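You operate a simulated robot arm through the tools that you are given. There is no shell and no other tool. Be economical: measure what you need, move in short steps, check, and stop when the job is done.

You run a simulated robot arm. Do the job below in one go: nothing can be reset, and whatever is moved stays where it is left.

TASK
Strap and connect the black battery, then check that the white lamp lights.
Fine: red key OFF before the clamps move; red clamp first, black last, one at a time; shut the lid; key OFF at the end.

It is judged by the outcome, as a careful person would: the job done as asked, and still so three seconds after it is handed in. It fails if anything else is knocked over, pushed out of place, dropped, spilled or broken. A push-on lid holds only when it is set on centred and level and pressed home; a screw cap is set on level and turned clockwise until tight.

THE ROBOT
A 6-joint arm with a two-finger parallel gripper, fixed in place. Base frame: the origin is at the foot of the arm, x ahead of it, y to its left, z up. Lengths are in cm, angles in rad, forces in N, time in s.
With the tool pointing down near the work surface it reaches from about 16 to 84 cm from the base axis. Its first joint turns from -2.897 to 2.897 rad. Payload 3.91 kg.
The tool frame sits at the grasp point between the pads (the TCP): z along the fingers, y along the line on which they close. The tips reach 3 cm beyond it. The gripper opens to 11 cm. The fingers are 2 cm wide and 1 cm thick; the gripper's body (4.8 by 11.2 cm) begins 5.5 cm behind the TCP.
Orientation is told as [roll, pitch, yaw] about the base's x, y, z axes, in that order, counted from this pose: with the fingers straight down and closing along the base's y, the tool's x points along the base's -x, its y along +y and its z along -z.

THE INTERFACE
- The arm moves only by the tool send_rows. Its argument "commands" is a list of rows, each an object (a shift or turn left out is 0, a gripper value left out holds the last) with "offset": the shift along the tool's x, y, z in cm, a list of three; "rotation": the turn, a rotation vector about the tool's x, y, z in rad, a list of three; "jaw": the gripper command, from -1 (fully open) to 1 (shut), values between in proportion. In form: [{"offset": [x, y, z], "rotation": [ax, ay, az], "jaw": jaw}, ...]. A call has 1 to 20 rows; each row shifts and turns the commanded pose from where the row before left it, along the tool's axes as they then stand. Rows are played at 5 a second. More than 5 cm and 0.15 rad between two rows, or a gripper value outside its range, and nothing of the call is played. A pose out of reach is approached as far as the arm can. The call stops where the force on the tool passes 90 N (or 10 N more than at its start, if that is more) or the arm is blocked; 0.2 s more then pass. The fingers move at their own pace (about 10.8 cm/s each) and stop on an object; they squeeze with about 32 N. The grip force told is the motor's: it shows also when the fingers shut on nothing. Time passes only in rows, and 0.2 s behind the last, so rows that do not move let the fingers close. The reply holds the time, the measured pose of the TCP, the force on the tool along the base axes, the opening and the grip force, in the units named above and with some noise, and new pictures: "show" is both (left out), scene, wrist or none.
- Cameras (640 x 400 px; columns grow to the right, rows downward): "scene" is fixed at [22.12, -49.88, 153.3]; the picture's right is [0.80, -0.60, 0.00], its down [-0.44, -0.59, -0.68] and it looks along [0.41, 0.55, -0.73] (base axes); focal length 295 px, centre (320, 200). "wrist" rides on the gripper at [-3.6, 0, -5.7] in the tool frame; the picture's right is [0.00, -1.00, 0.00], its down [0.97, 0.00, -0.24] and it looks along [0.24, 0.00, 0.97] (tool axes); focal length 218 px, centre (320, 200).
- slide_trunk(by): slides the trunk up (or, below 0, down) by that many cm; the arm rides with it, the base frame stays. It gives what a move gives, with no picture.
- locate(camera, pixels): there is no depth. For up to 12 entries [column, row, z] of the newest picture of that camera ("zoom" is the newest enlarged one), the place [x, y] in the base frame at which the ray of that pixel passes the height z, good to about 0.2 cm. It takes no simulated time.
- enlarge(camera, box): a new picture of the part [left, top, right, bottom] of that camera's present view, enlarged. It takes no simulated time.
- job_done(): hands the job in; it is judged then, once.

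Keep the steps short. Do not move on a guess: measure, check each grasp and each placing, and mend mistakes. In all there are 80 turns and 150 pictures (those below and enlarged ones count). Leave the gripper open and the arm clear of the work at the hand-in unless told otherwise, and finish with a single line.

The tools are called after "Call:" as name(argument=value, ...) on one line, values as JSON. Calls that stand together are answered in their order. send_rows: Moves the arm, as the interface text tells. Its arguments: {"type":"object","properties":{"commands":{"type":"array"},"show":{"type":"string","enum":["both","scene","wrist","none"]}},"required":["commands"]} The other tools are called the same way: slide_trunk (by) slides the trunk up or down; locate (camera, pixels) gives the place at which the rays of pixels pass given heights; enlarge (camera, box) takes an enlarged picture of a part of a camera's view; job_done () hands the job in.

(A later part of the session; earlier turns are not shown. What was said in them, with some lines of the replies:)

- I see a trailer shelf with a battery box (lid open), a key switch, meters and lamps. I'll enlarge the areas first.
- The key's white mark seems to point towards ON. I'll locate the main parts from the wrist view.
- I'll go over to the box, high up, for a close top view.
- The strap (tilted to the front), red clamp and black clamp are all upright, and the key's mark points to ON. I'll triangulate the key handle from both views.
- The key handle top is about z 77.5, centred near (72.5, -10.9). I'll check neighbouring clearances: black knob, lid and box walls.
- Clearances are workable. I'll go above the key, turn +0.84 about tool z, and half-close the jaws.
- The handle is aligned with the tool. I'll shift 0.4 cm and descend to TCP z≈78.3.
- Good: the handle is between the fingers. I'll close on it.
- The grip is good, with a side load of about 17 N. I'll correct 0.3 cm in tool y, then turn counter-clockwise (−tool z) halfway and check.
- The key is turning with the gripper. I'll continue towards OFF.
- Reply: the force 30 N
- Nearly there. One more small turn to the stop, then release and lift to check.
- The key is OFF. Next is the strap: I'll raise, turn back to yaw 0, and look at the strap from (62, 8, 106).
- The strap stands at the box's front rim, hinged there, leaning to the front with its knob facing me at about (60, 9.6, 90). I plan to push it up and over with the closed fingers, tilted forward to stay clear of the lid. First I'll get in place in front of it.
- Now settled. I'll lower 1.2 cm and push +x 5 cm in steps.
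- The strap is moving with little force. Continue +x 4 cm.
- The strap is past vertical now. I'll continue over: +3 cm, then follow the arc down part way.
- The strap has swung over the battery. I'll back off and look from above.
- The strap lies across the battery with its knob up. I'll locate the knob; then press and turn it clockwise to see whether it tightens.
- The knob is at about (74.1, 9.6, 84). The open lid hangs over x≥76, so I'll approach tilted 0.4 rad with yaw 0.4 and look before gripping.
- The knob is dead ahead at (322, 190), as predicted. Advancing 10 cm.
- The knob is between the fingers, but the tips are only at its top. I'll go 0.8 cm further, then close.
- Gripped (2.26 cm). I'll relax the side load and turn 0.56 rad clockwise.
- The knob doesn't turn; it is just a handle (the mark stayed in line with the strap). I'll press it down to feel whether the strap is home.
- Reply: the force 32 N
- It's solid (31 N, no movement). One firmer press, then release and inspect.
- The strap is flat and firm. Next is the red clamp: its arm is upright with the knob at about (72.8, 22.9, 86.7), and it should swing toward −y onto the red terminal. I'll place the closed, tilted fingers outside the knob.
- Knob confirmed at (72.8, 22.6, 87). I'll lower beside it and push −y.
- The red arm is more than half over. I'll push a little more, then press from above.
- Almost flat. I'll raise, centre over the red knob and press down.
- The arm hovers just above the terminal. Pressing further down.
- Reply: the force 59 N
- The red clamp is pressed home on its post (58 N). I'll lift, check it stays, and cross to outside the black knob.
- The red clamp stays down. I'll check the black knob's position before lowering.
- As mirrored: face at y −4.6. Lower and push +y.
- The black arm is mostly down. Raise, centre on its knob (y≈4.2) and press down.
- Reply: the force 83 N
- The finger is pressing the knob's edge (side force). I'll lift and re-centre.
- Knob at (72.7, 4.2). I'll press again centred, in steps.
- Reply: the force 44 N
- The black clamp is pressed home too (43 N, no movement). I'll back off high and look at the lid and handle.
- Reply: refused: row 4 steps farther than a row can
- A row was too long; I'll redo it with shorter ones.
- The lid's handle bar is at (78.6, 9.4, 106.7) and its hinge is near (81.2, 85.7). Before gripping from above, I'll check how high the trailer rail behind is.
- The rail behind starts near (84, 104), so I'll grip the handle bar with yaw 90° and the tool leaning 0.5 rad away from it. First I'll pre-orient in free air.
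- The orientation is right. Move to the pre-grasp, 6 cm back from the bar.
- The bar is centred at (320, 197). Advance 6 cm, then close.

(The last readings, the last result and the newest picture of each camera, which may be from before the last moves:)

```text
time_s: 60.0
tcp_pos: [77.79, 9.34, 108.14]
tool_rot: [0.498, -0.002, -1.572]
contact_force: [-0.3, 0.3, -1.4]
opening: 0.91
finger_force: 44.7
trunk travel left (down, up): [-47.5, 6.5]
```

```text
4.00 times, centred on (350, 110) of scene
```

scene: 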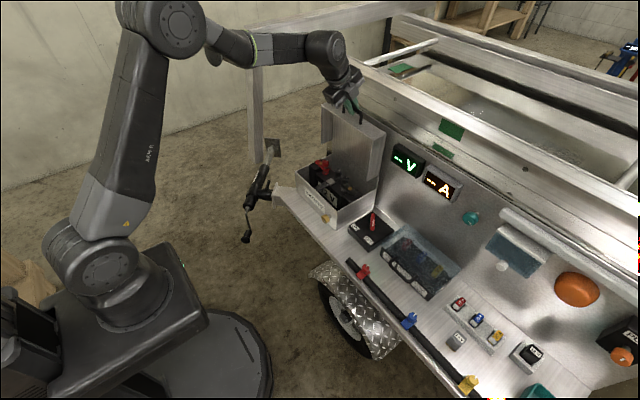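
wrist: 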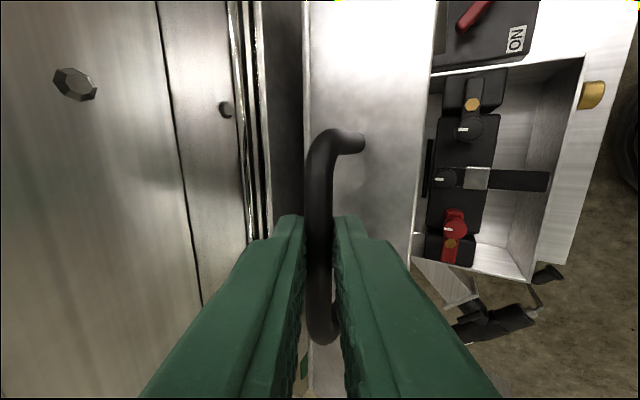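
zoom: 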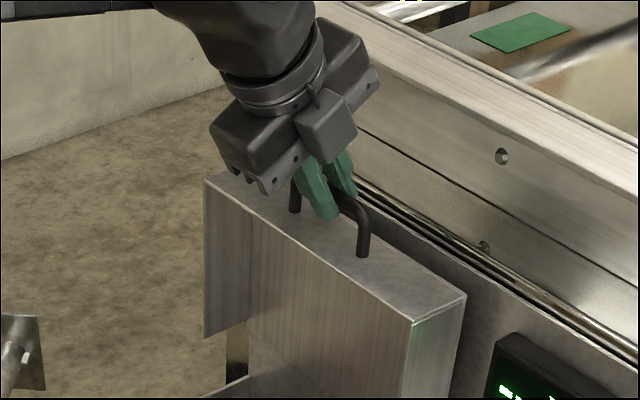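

The bar is gripped (0.91 cm). I'll swing the lid along its arc, the first 20° in small rows, watching force.

Call:
send_rows(commands=[{"offset": [0, -1.78, -0.6]}, {"offset": [0, -1.78, -0.44]}, {"offset": [0, -1.85, -0.28]}, {"offset": [0, -1.85, -0.14]}, {}])

```text
time_s: 61.2
tcp_pos: [70.85, 9.19, 106.01]
tool_rot: [0.499, -0.001, -1.57]
contact_force: [-0.3, 6.0, -1.3]
opening: 0.92
finger_force: 45.3
trunk travel left (down, up): [-47.5, 6.5]
```

scene: 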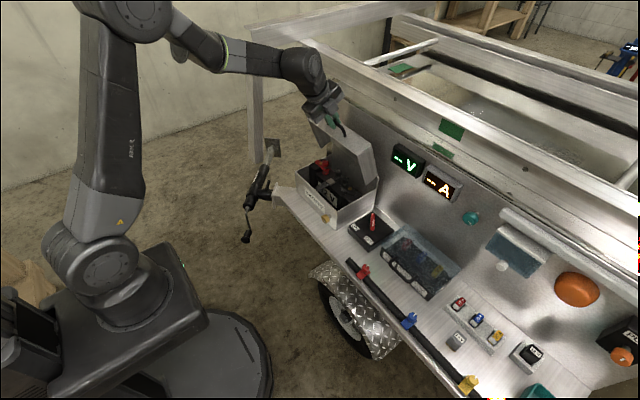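
wrist: 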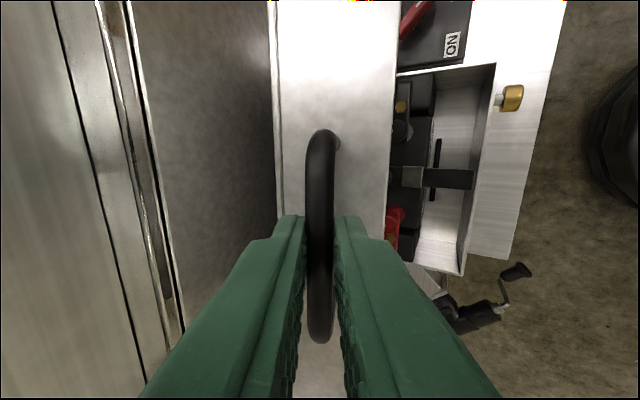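

The lid swings with very small forces. Continue to about 60°.

Call:
send_rows(commands=[{"offset": [0, -1.85, 0.04]}, {"offset": [0, -1.85, 0.21]}, {"offset": [0, -1.8, 0.36]}, {"offset": [0, -1.8, 0.52]}, {"offset": [0, -1.7, 0.67]}, {"offset": [0, -1.7, 0.82]}, {"offset": [0, -1.56, 0.96]}, {"offset": [0, -1.52, 1.1]}, {}])

```text
time_s: 63.2
tcp_pos: [61.01, 9.21, 95.09]
tool_rot: [0.5, -0.001, -1.571]
contact_force: [4.7, 5.0, -3.2]
opening: 0.92
finger_force: 45.4
trunk travel left (down, up): [-47.5, 6.5]
```

scene: 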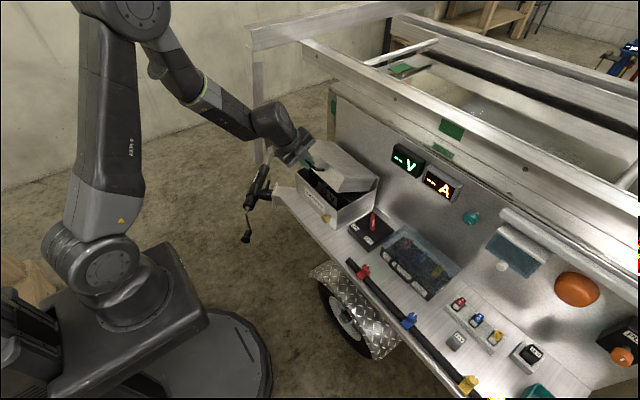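
wrist: 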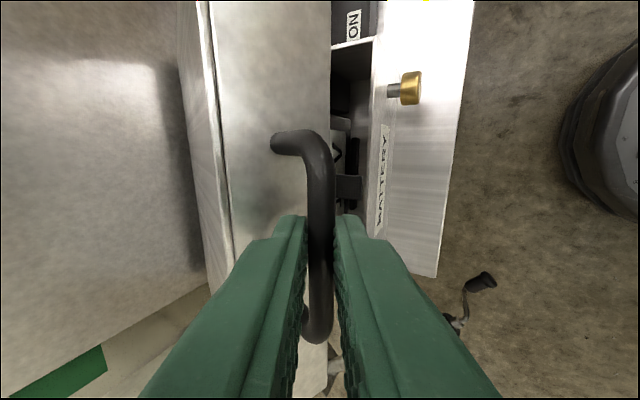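

Good. Continue to about 85°.

Call:
send_rows(commands=[{"offset": [0, -1.38, 1.22]}, {"offset": [0, -1.3, 1.34]}, {"offset": [0, -1.15, 1.45]}, {"offset": [0, -1.05, 1.54]}, {"offset": [0, -0.9, 1.62]}, {}])

Call:
enlarge(camera="scene", box=[280, 130, 400, 230])

```text
time_s: 64.4
tcp_pos: [60.45, 9.26, 89.24]
tool_rot: [0.464, -0.01, -1.569]
contact_force: [-63.8, 6.7, 6.8]
opening: 0.94
finger_force: 45.0
out of reach, approached as far as the arm can: row 3, 4, 5
trunk travel left (down, up): [-47.5, 6.5]
stopped in row 5: the force on the tool passed its limit (the readings are from after the stop); the commanded pose is now the measured one
```

scene: 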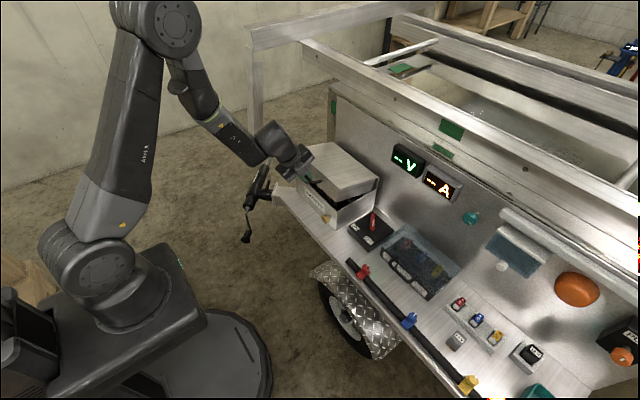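
wrist: 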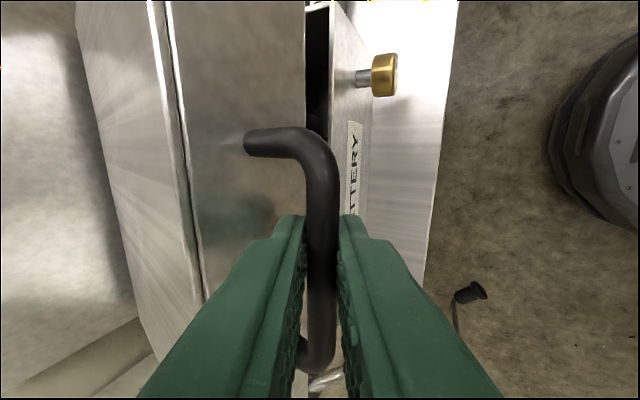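

```text
4.00 times, centred on (340, 180) of scene
```

zoom: 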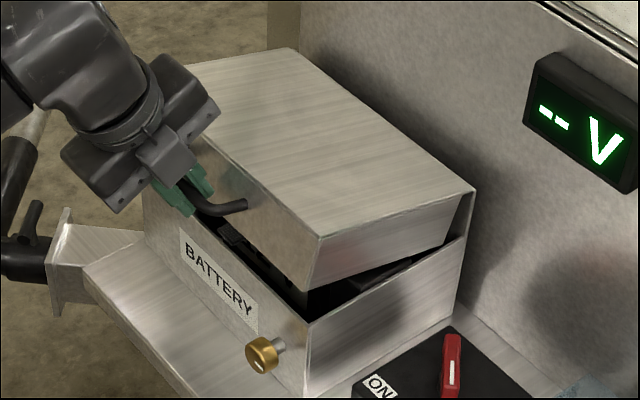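

The arm ran out of reach with the lid about 70° down. I'll release the bar, back off, and finish by pressing the lid's top with closed fingers.

Call:
send_rows(commands=[{"jaw": 0.75}, {"jaw": 0.45}, {}, {"offset": [0, 0, -2]}, {"offset": [0, 0, -3]}, {"offset": [0, 0, -4]}, {}])

Call:
enlarge(camera="scene", box=[280, 130, 400, 230])

```text
time_s: 66.0
tcp_pos: [57.17, 9.21, 97.59]
tool_rot: [0.473, -0.004, -1.57]
contact_force: [0.4, 0.3, 0.7]
opening: 3.05
finger_force: 0.0
trunk travel left (down, up): [-47.5, 6.5]
```

scene: 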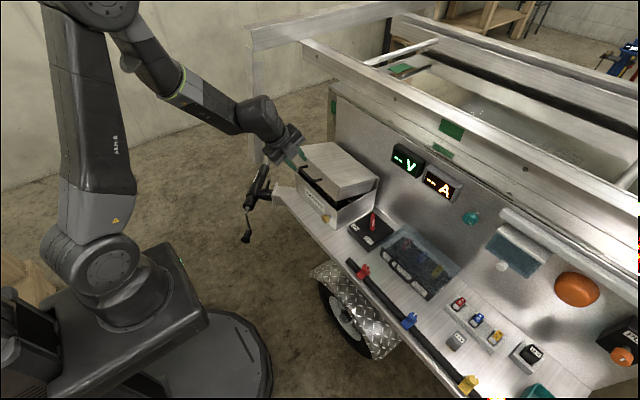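
wrist: 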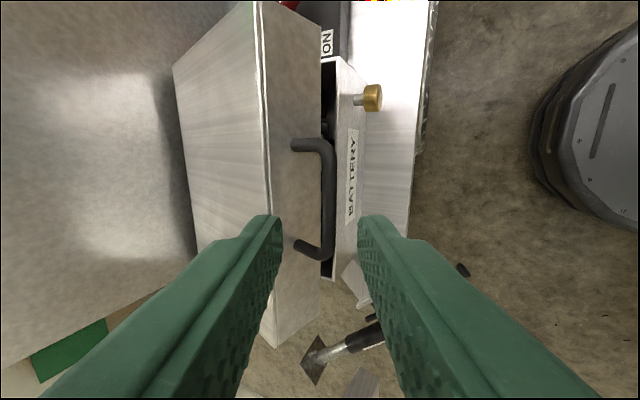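

```text
4.00 times, centred on (340, 180) of scene
```

zoom: 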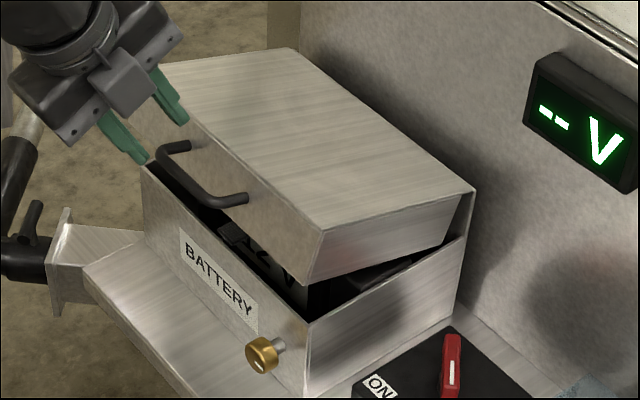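

The lid stays where it is. I'll bring the tool upright with yaw 0, closed, above the lid's front part.

Call:
send_rows(commands=[{"offset": [0, 0, -4.5], "jaw": 1}, {"offset": [0, 0, -4.5]}, {"rotation": [0.12, 0, 0]}, {"rotation": [0.12, 0, 0]}, {"rotation": [0.12, 0, 0]}, {"rotation": [0.113, 0, 0]}, {"rotation": [0, 0, -0.145]}, {"rotation": [0, 0, -0.145]}, {"rotation": [0, 0, -0.145]}, {"rotation": [0, 0, -0.145]}, {"rotation": [0, 0, -0.145]}, {"rotation": [0, 0, -0.145]}, {"rotation": [0, 0, -0.145]}, {"rotation": [0, 0, -0.145]}, {"rotation": [0, 0, -0.145]}, {"rotation": [0, 0, -0.145]}, {"rotation": [0, 0, -0.12]}, {"offset": [-4.5, 0, 0]}, {"offset": [-4.5, 0, 0]}, {"offset": [-4.5, 0, 0]}])

```text
time_s: 70.2
tcp_pos: [66.73, 9.31, 105.46]
tool_rot: [-0.004, 0.003, -0.001]
contact_force: [0.4, 0.0, -0.7]
opening: 0.0
finger_force: 32.2
trunk travel left (down, up): [-47.5, 6.5]
```

scene: 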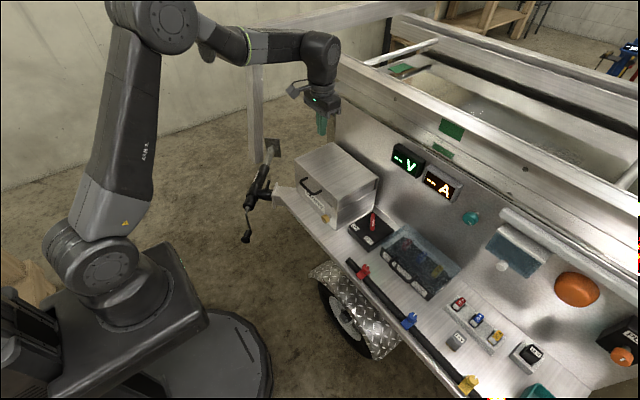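
wrist: 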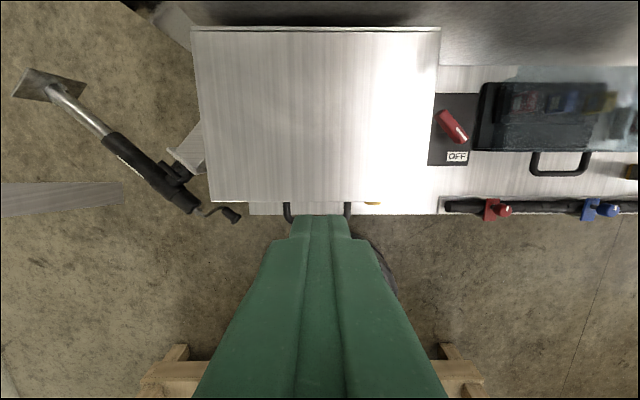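

Call:
enlarge(camera="scene", box=[290, 130, 390, 230])

```text
4.00 times, centred on (340, 180) of scene
```

zoom: 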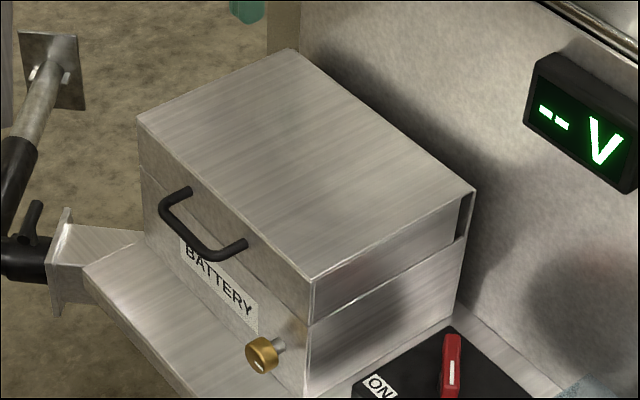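

The lid has settled shut by its own weight. I'll press its front gently to make sure it's home.

Call:
send_rows(commands=[{"offset": [0, 0, 4.8]}, {"offset": [0, 0, 4.8]}, {"offset": [0, 0, 4]}, {"offset": [0, 0, 1.5]}, {"offset": [0, 0, 0.8]}, {"offset": [0, 0, 0.6]}, {"offset": [0, 0, 0.5]}, {"offset": [0, 0, 0.4]}], show="none")

```text
time_s: 72.0
tcp_pos: [66.49, 9.15, 89.11]
tool_rot: [-0.001, -0.015, -0.002]
contact_force: [0.6, 0.8, 68.1]
opening: 0.03
finger_force: 31.8
trunk travel left (down, up): [-47.5, 6.5]
```

The lid is home (68 N). Next I'll rise and go to the key, aligned to its OFF direction.

Call:
send_rows(commands=[{"offset": [0, 0, -4.5]}, {"offset": [0, 0, -4.5], "jaw": 0.2}, {"offset": [0, -4, -2]}, {"offset": [-2, -4, 0]}, {"offset": [-2, -4, 0]}, {"offset": [-2.4, -4, 0]}, {"offset": [0, -4, 0]}, {"rotation": [0, 0, -0.14]}, {"rotation": [0, 0, -0.14]}, {"rotation": [0, 0, -0.14]}, {"rotation": [0, 0, -0.14]}, {"rotation": [0, 0, -0.13]}, {"rotation": [0, 0, -0.13]}, {}, {}])

```text
time_s: 75.2
tcp_pos: [72.89, -10.81, 99.21]
tool_rot: [-0.001, 0.003, 0.82]
contact_force: [-0.1, 0.0, -0.2]
opening: 4.36
finger_force: 0.1
trunk travel left (down, up): [-47.5, 6.5]
```

scene: 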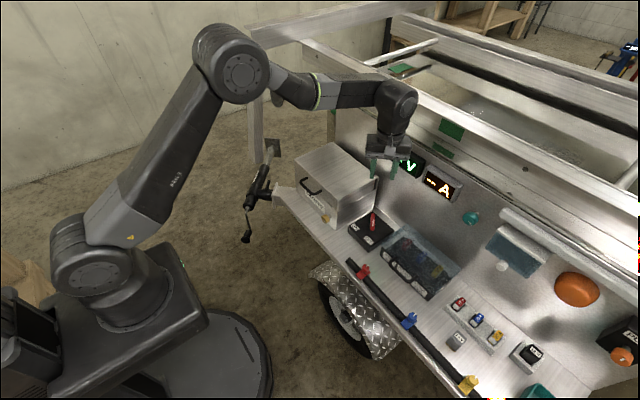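
wrist: 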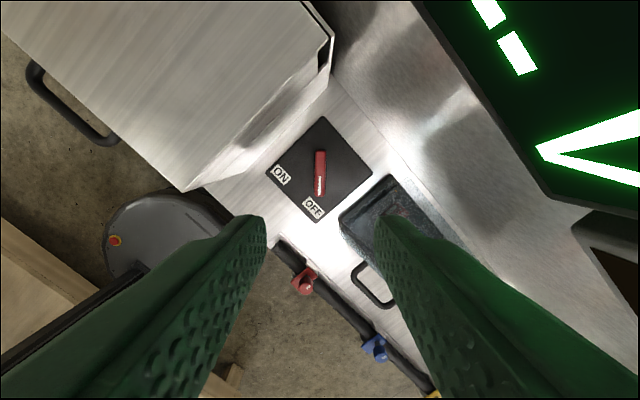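

The key handle is aligned at (320, 172). Descend and grip.

Call:
send_rows(commands=[{"offset": [0, 0, 4.8]}, {"offset": [0, 0, 4.8]}, {"offset": [0, 0, 4.8]}, {"offset": [0, 0, 4]}, {"offset": [0, 0, 2.5]}, {}, {"jaw": 0.6}, {"jaw": 1}, {}, {}], show="wrist")

```text
time_s: 77.4
tcp_pos: [72.81, -10.97, 78.46]
tool_rot: [-0.002, 0.005, 0.819]
contact_force: [-0.7, 2.3, -2.6]
opening: 1.39
finger_force: 44.4
trunk travel left (down, up): [-47.5, 6.5]
```

wrist: 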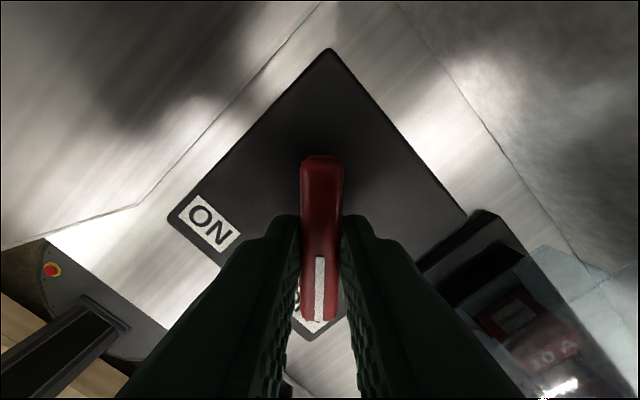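

Gripped. I'll turn clockwise (+tool z) about 1.64 rad to ON.

Call:
send_rows(commands=[{"rotation": [0, 0, 0.135]}, {"rotation": [0, 0, 0.135]}, {"rotation": [0, 0, 0.135]}, {"rotation": [0, 0, 0.135]}, {"rotation": [0, 0, 0.135]}, {"rotation": [0, 0, 0.135]}, {"rotation": [0, 0, 0.135]}, {"rotation": [0, 0, 0.135]}, {"rotation": [0, 0, 0.135]}, {"rotation": [0, 0, 0.135]}, {"rotation": [0, 0, 0.135]}, {"rotation": [0, 0, 0.135]}, {}])

Call:
enlarge(camera="scene", box=[380, 140, 640, 300])

```text
time_s: 80.2
tcp_pos: [72.77, -10.63, 78.29]
tool_rot: [-0.002, -0.004, -0.799]
contact_force: [-19.2, 27.6, -2.2]
opening: 1.37
finger_force: 45.1
trunk travel left (down, up): [-47.5, 6.5]
```

scene: 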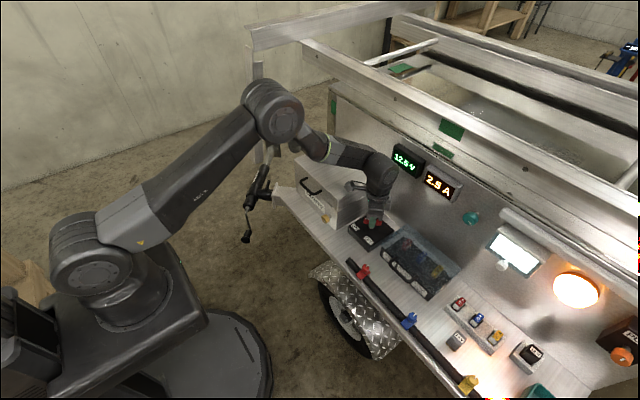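
wrist: 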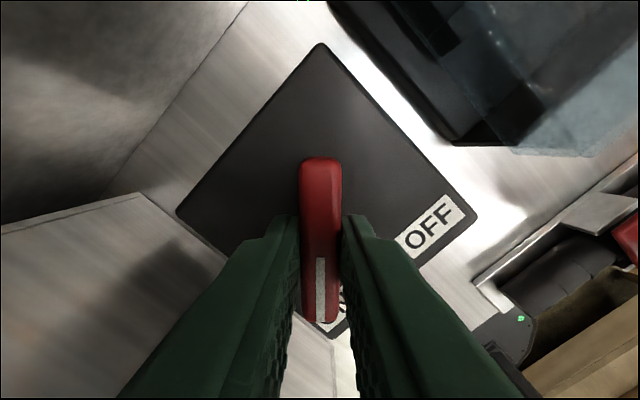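

```text
2.46 times, centred on (510, 220) of scene
```

zoom: 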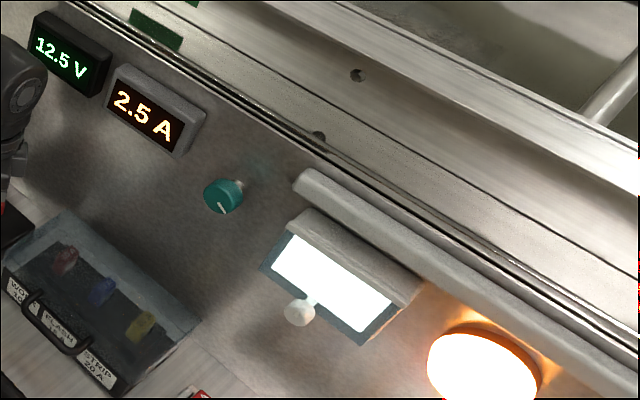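

12.5 V and 2.5 A, and the white lamp is lit brightly (the orange one too). I'll hold a moment, then turn the key back to OFF.

Call:
send_rows(commands=[{}, {}, {}, {"rotation": [0, 0, -0.135]}, {"rotation": [0, 0, -0.135]}, {"rotation": [0, 0, -0.135]}, {"rotation": [0, 0, -0.135]}, {"rotation": [0, 0, -0.135]}, {"rotation": [0, 0, -0.135]}, {"rotation": [0, 0, -0.135]}, {"rotation": [0, 0, -0.135]}, {"rotation": [0, 0, -0.135]}, {"rotation": [0, 0, -0.135]}, {"rotation": [0, 0, -0.135]}, {"rotation": [0, 0, -0.135]}, {"rotation": [0, 0, -0.04]}, {}])

```text
time_s: 83.8
tcp_pos: [72.82, -11.02, 78.39]
tool_rot: [-0.004, 0.005, 0.86]
contact_force: [-11.9, 12.6, -5.0]
opening: 1.48
finger_force: 45.8
trunk travel left (down, up): [-47.5, 6.5]
```

scene: 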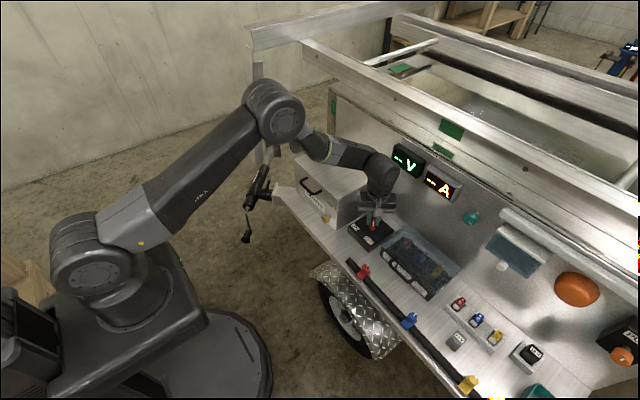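
wrist: 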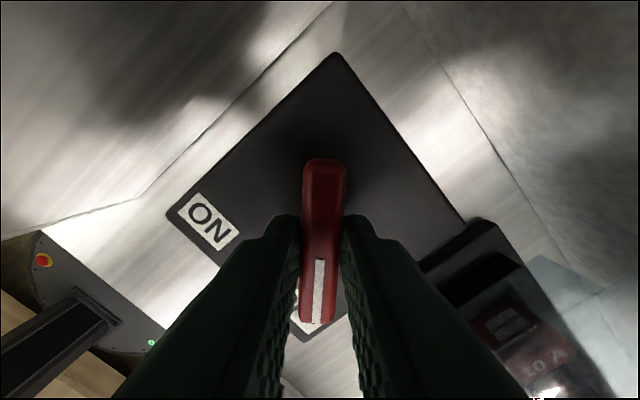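

Lamps are out and the meters read "--", so the key is OFF. Release, rise and back away.

Call:
send_rows(commands=[{"jaw": 0.6}, {"jaw": 0.2}, {}, {"offset": [0, 0, -3]}, {"offset": [0, 0, -5]}, {"offset": [0, 0, -5]}, {"offset": [0, 0, -5]}, {"offset": [0, 0, -5], "jaw": -0.5}, {"offset": [0, 0, -5]}, {"offset": [4.5, 0, -1]}, {"offset": [4.5, 0, 0]}, {"offset": [4.5, 0, 0], "jaw": -1}, {"offset": [4.5, 0, 0]}, {}, {}])

Call:
enlarge(camera="scene", box=[290, 130, 450, 260])

```text
time_s: 87.0
tcp_pos: [61.02, -24.39, 107.26]
tool_rot: [-0.005, 0.004, 0.859]
contact_force: [-1.1, -0.1, 0.1]
opening: 11.01
finger_force: 0.1
trunk travel left (down, up): [-47.5, 6.5]
```

scene: 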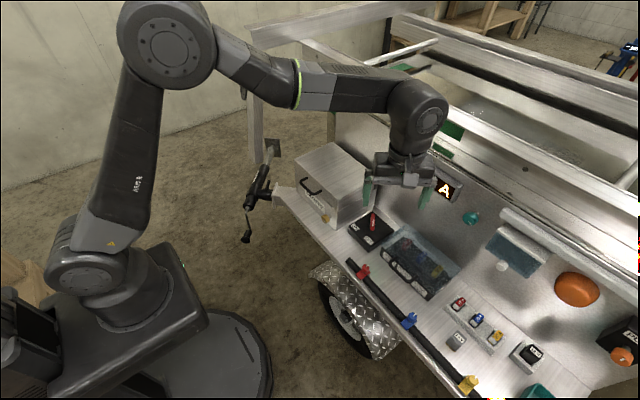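
wrist: 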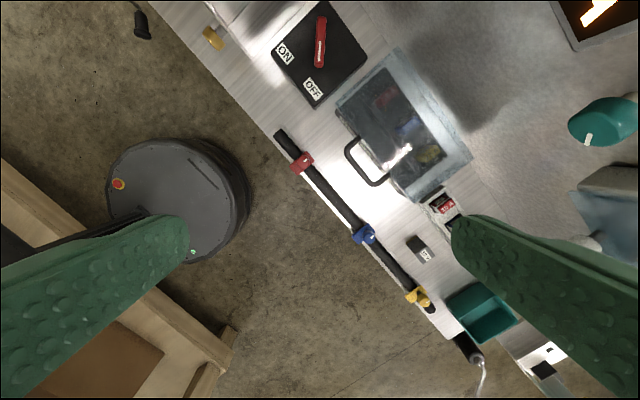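

```text
3.08 times, centred on (370, 195) of scene
```

zoom: 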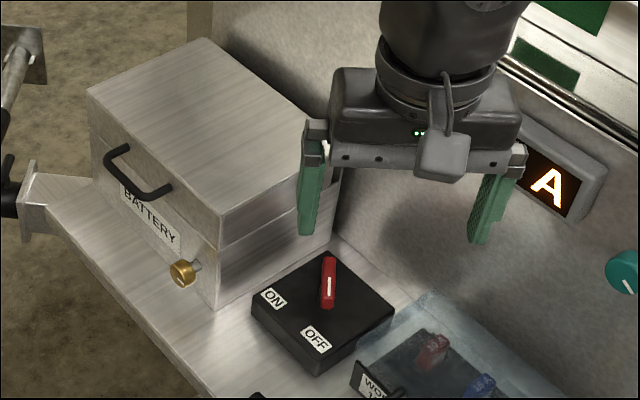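

The lid is shut, the key points to OFF, the meters are off, nothing was disturbed, and the gripper is open and clear. Handing in.

Call:
job_done()

```text
The job is handed in.
```

Battery strapped and connected (red clamp first, black last), lid shut, white lamp seen lit at 12.5 V and 2.5 A with the key ON (orange lamp lit too), and the key is back to OFF.
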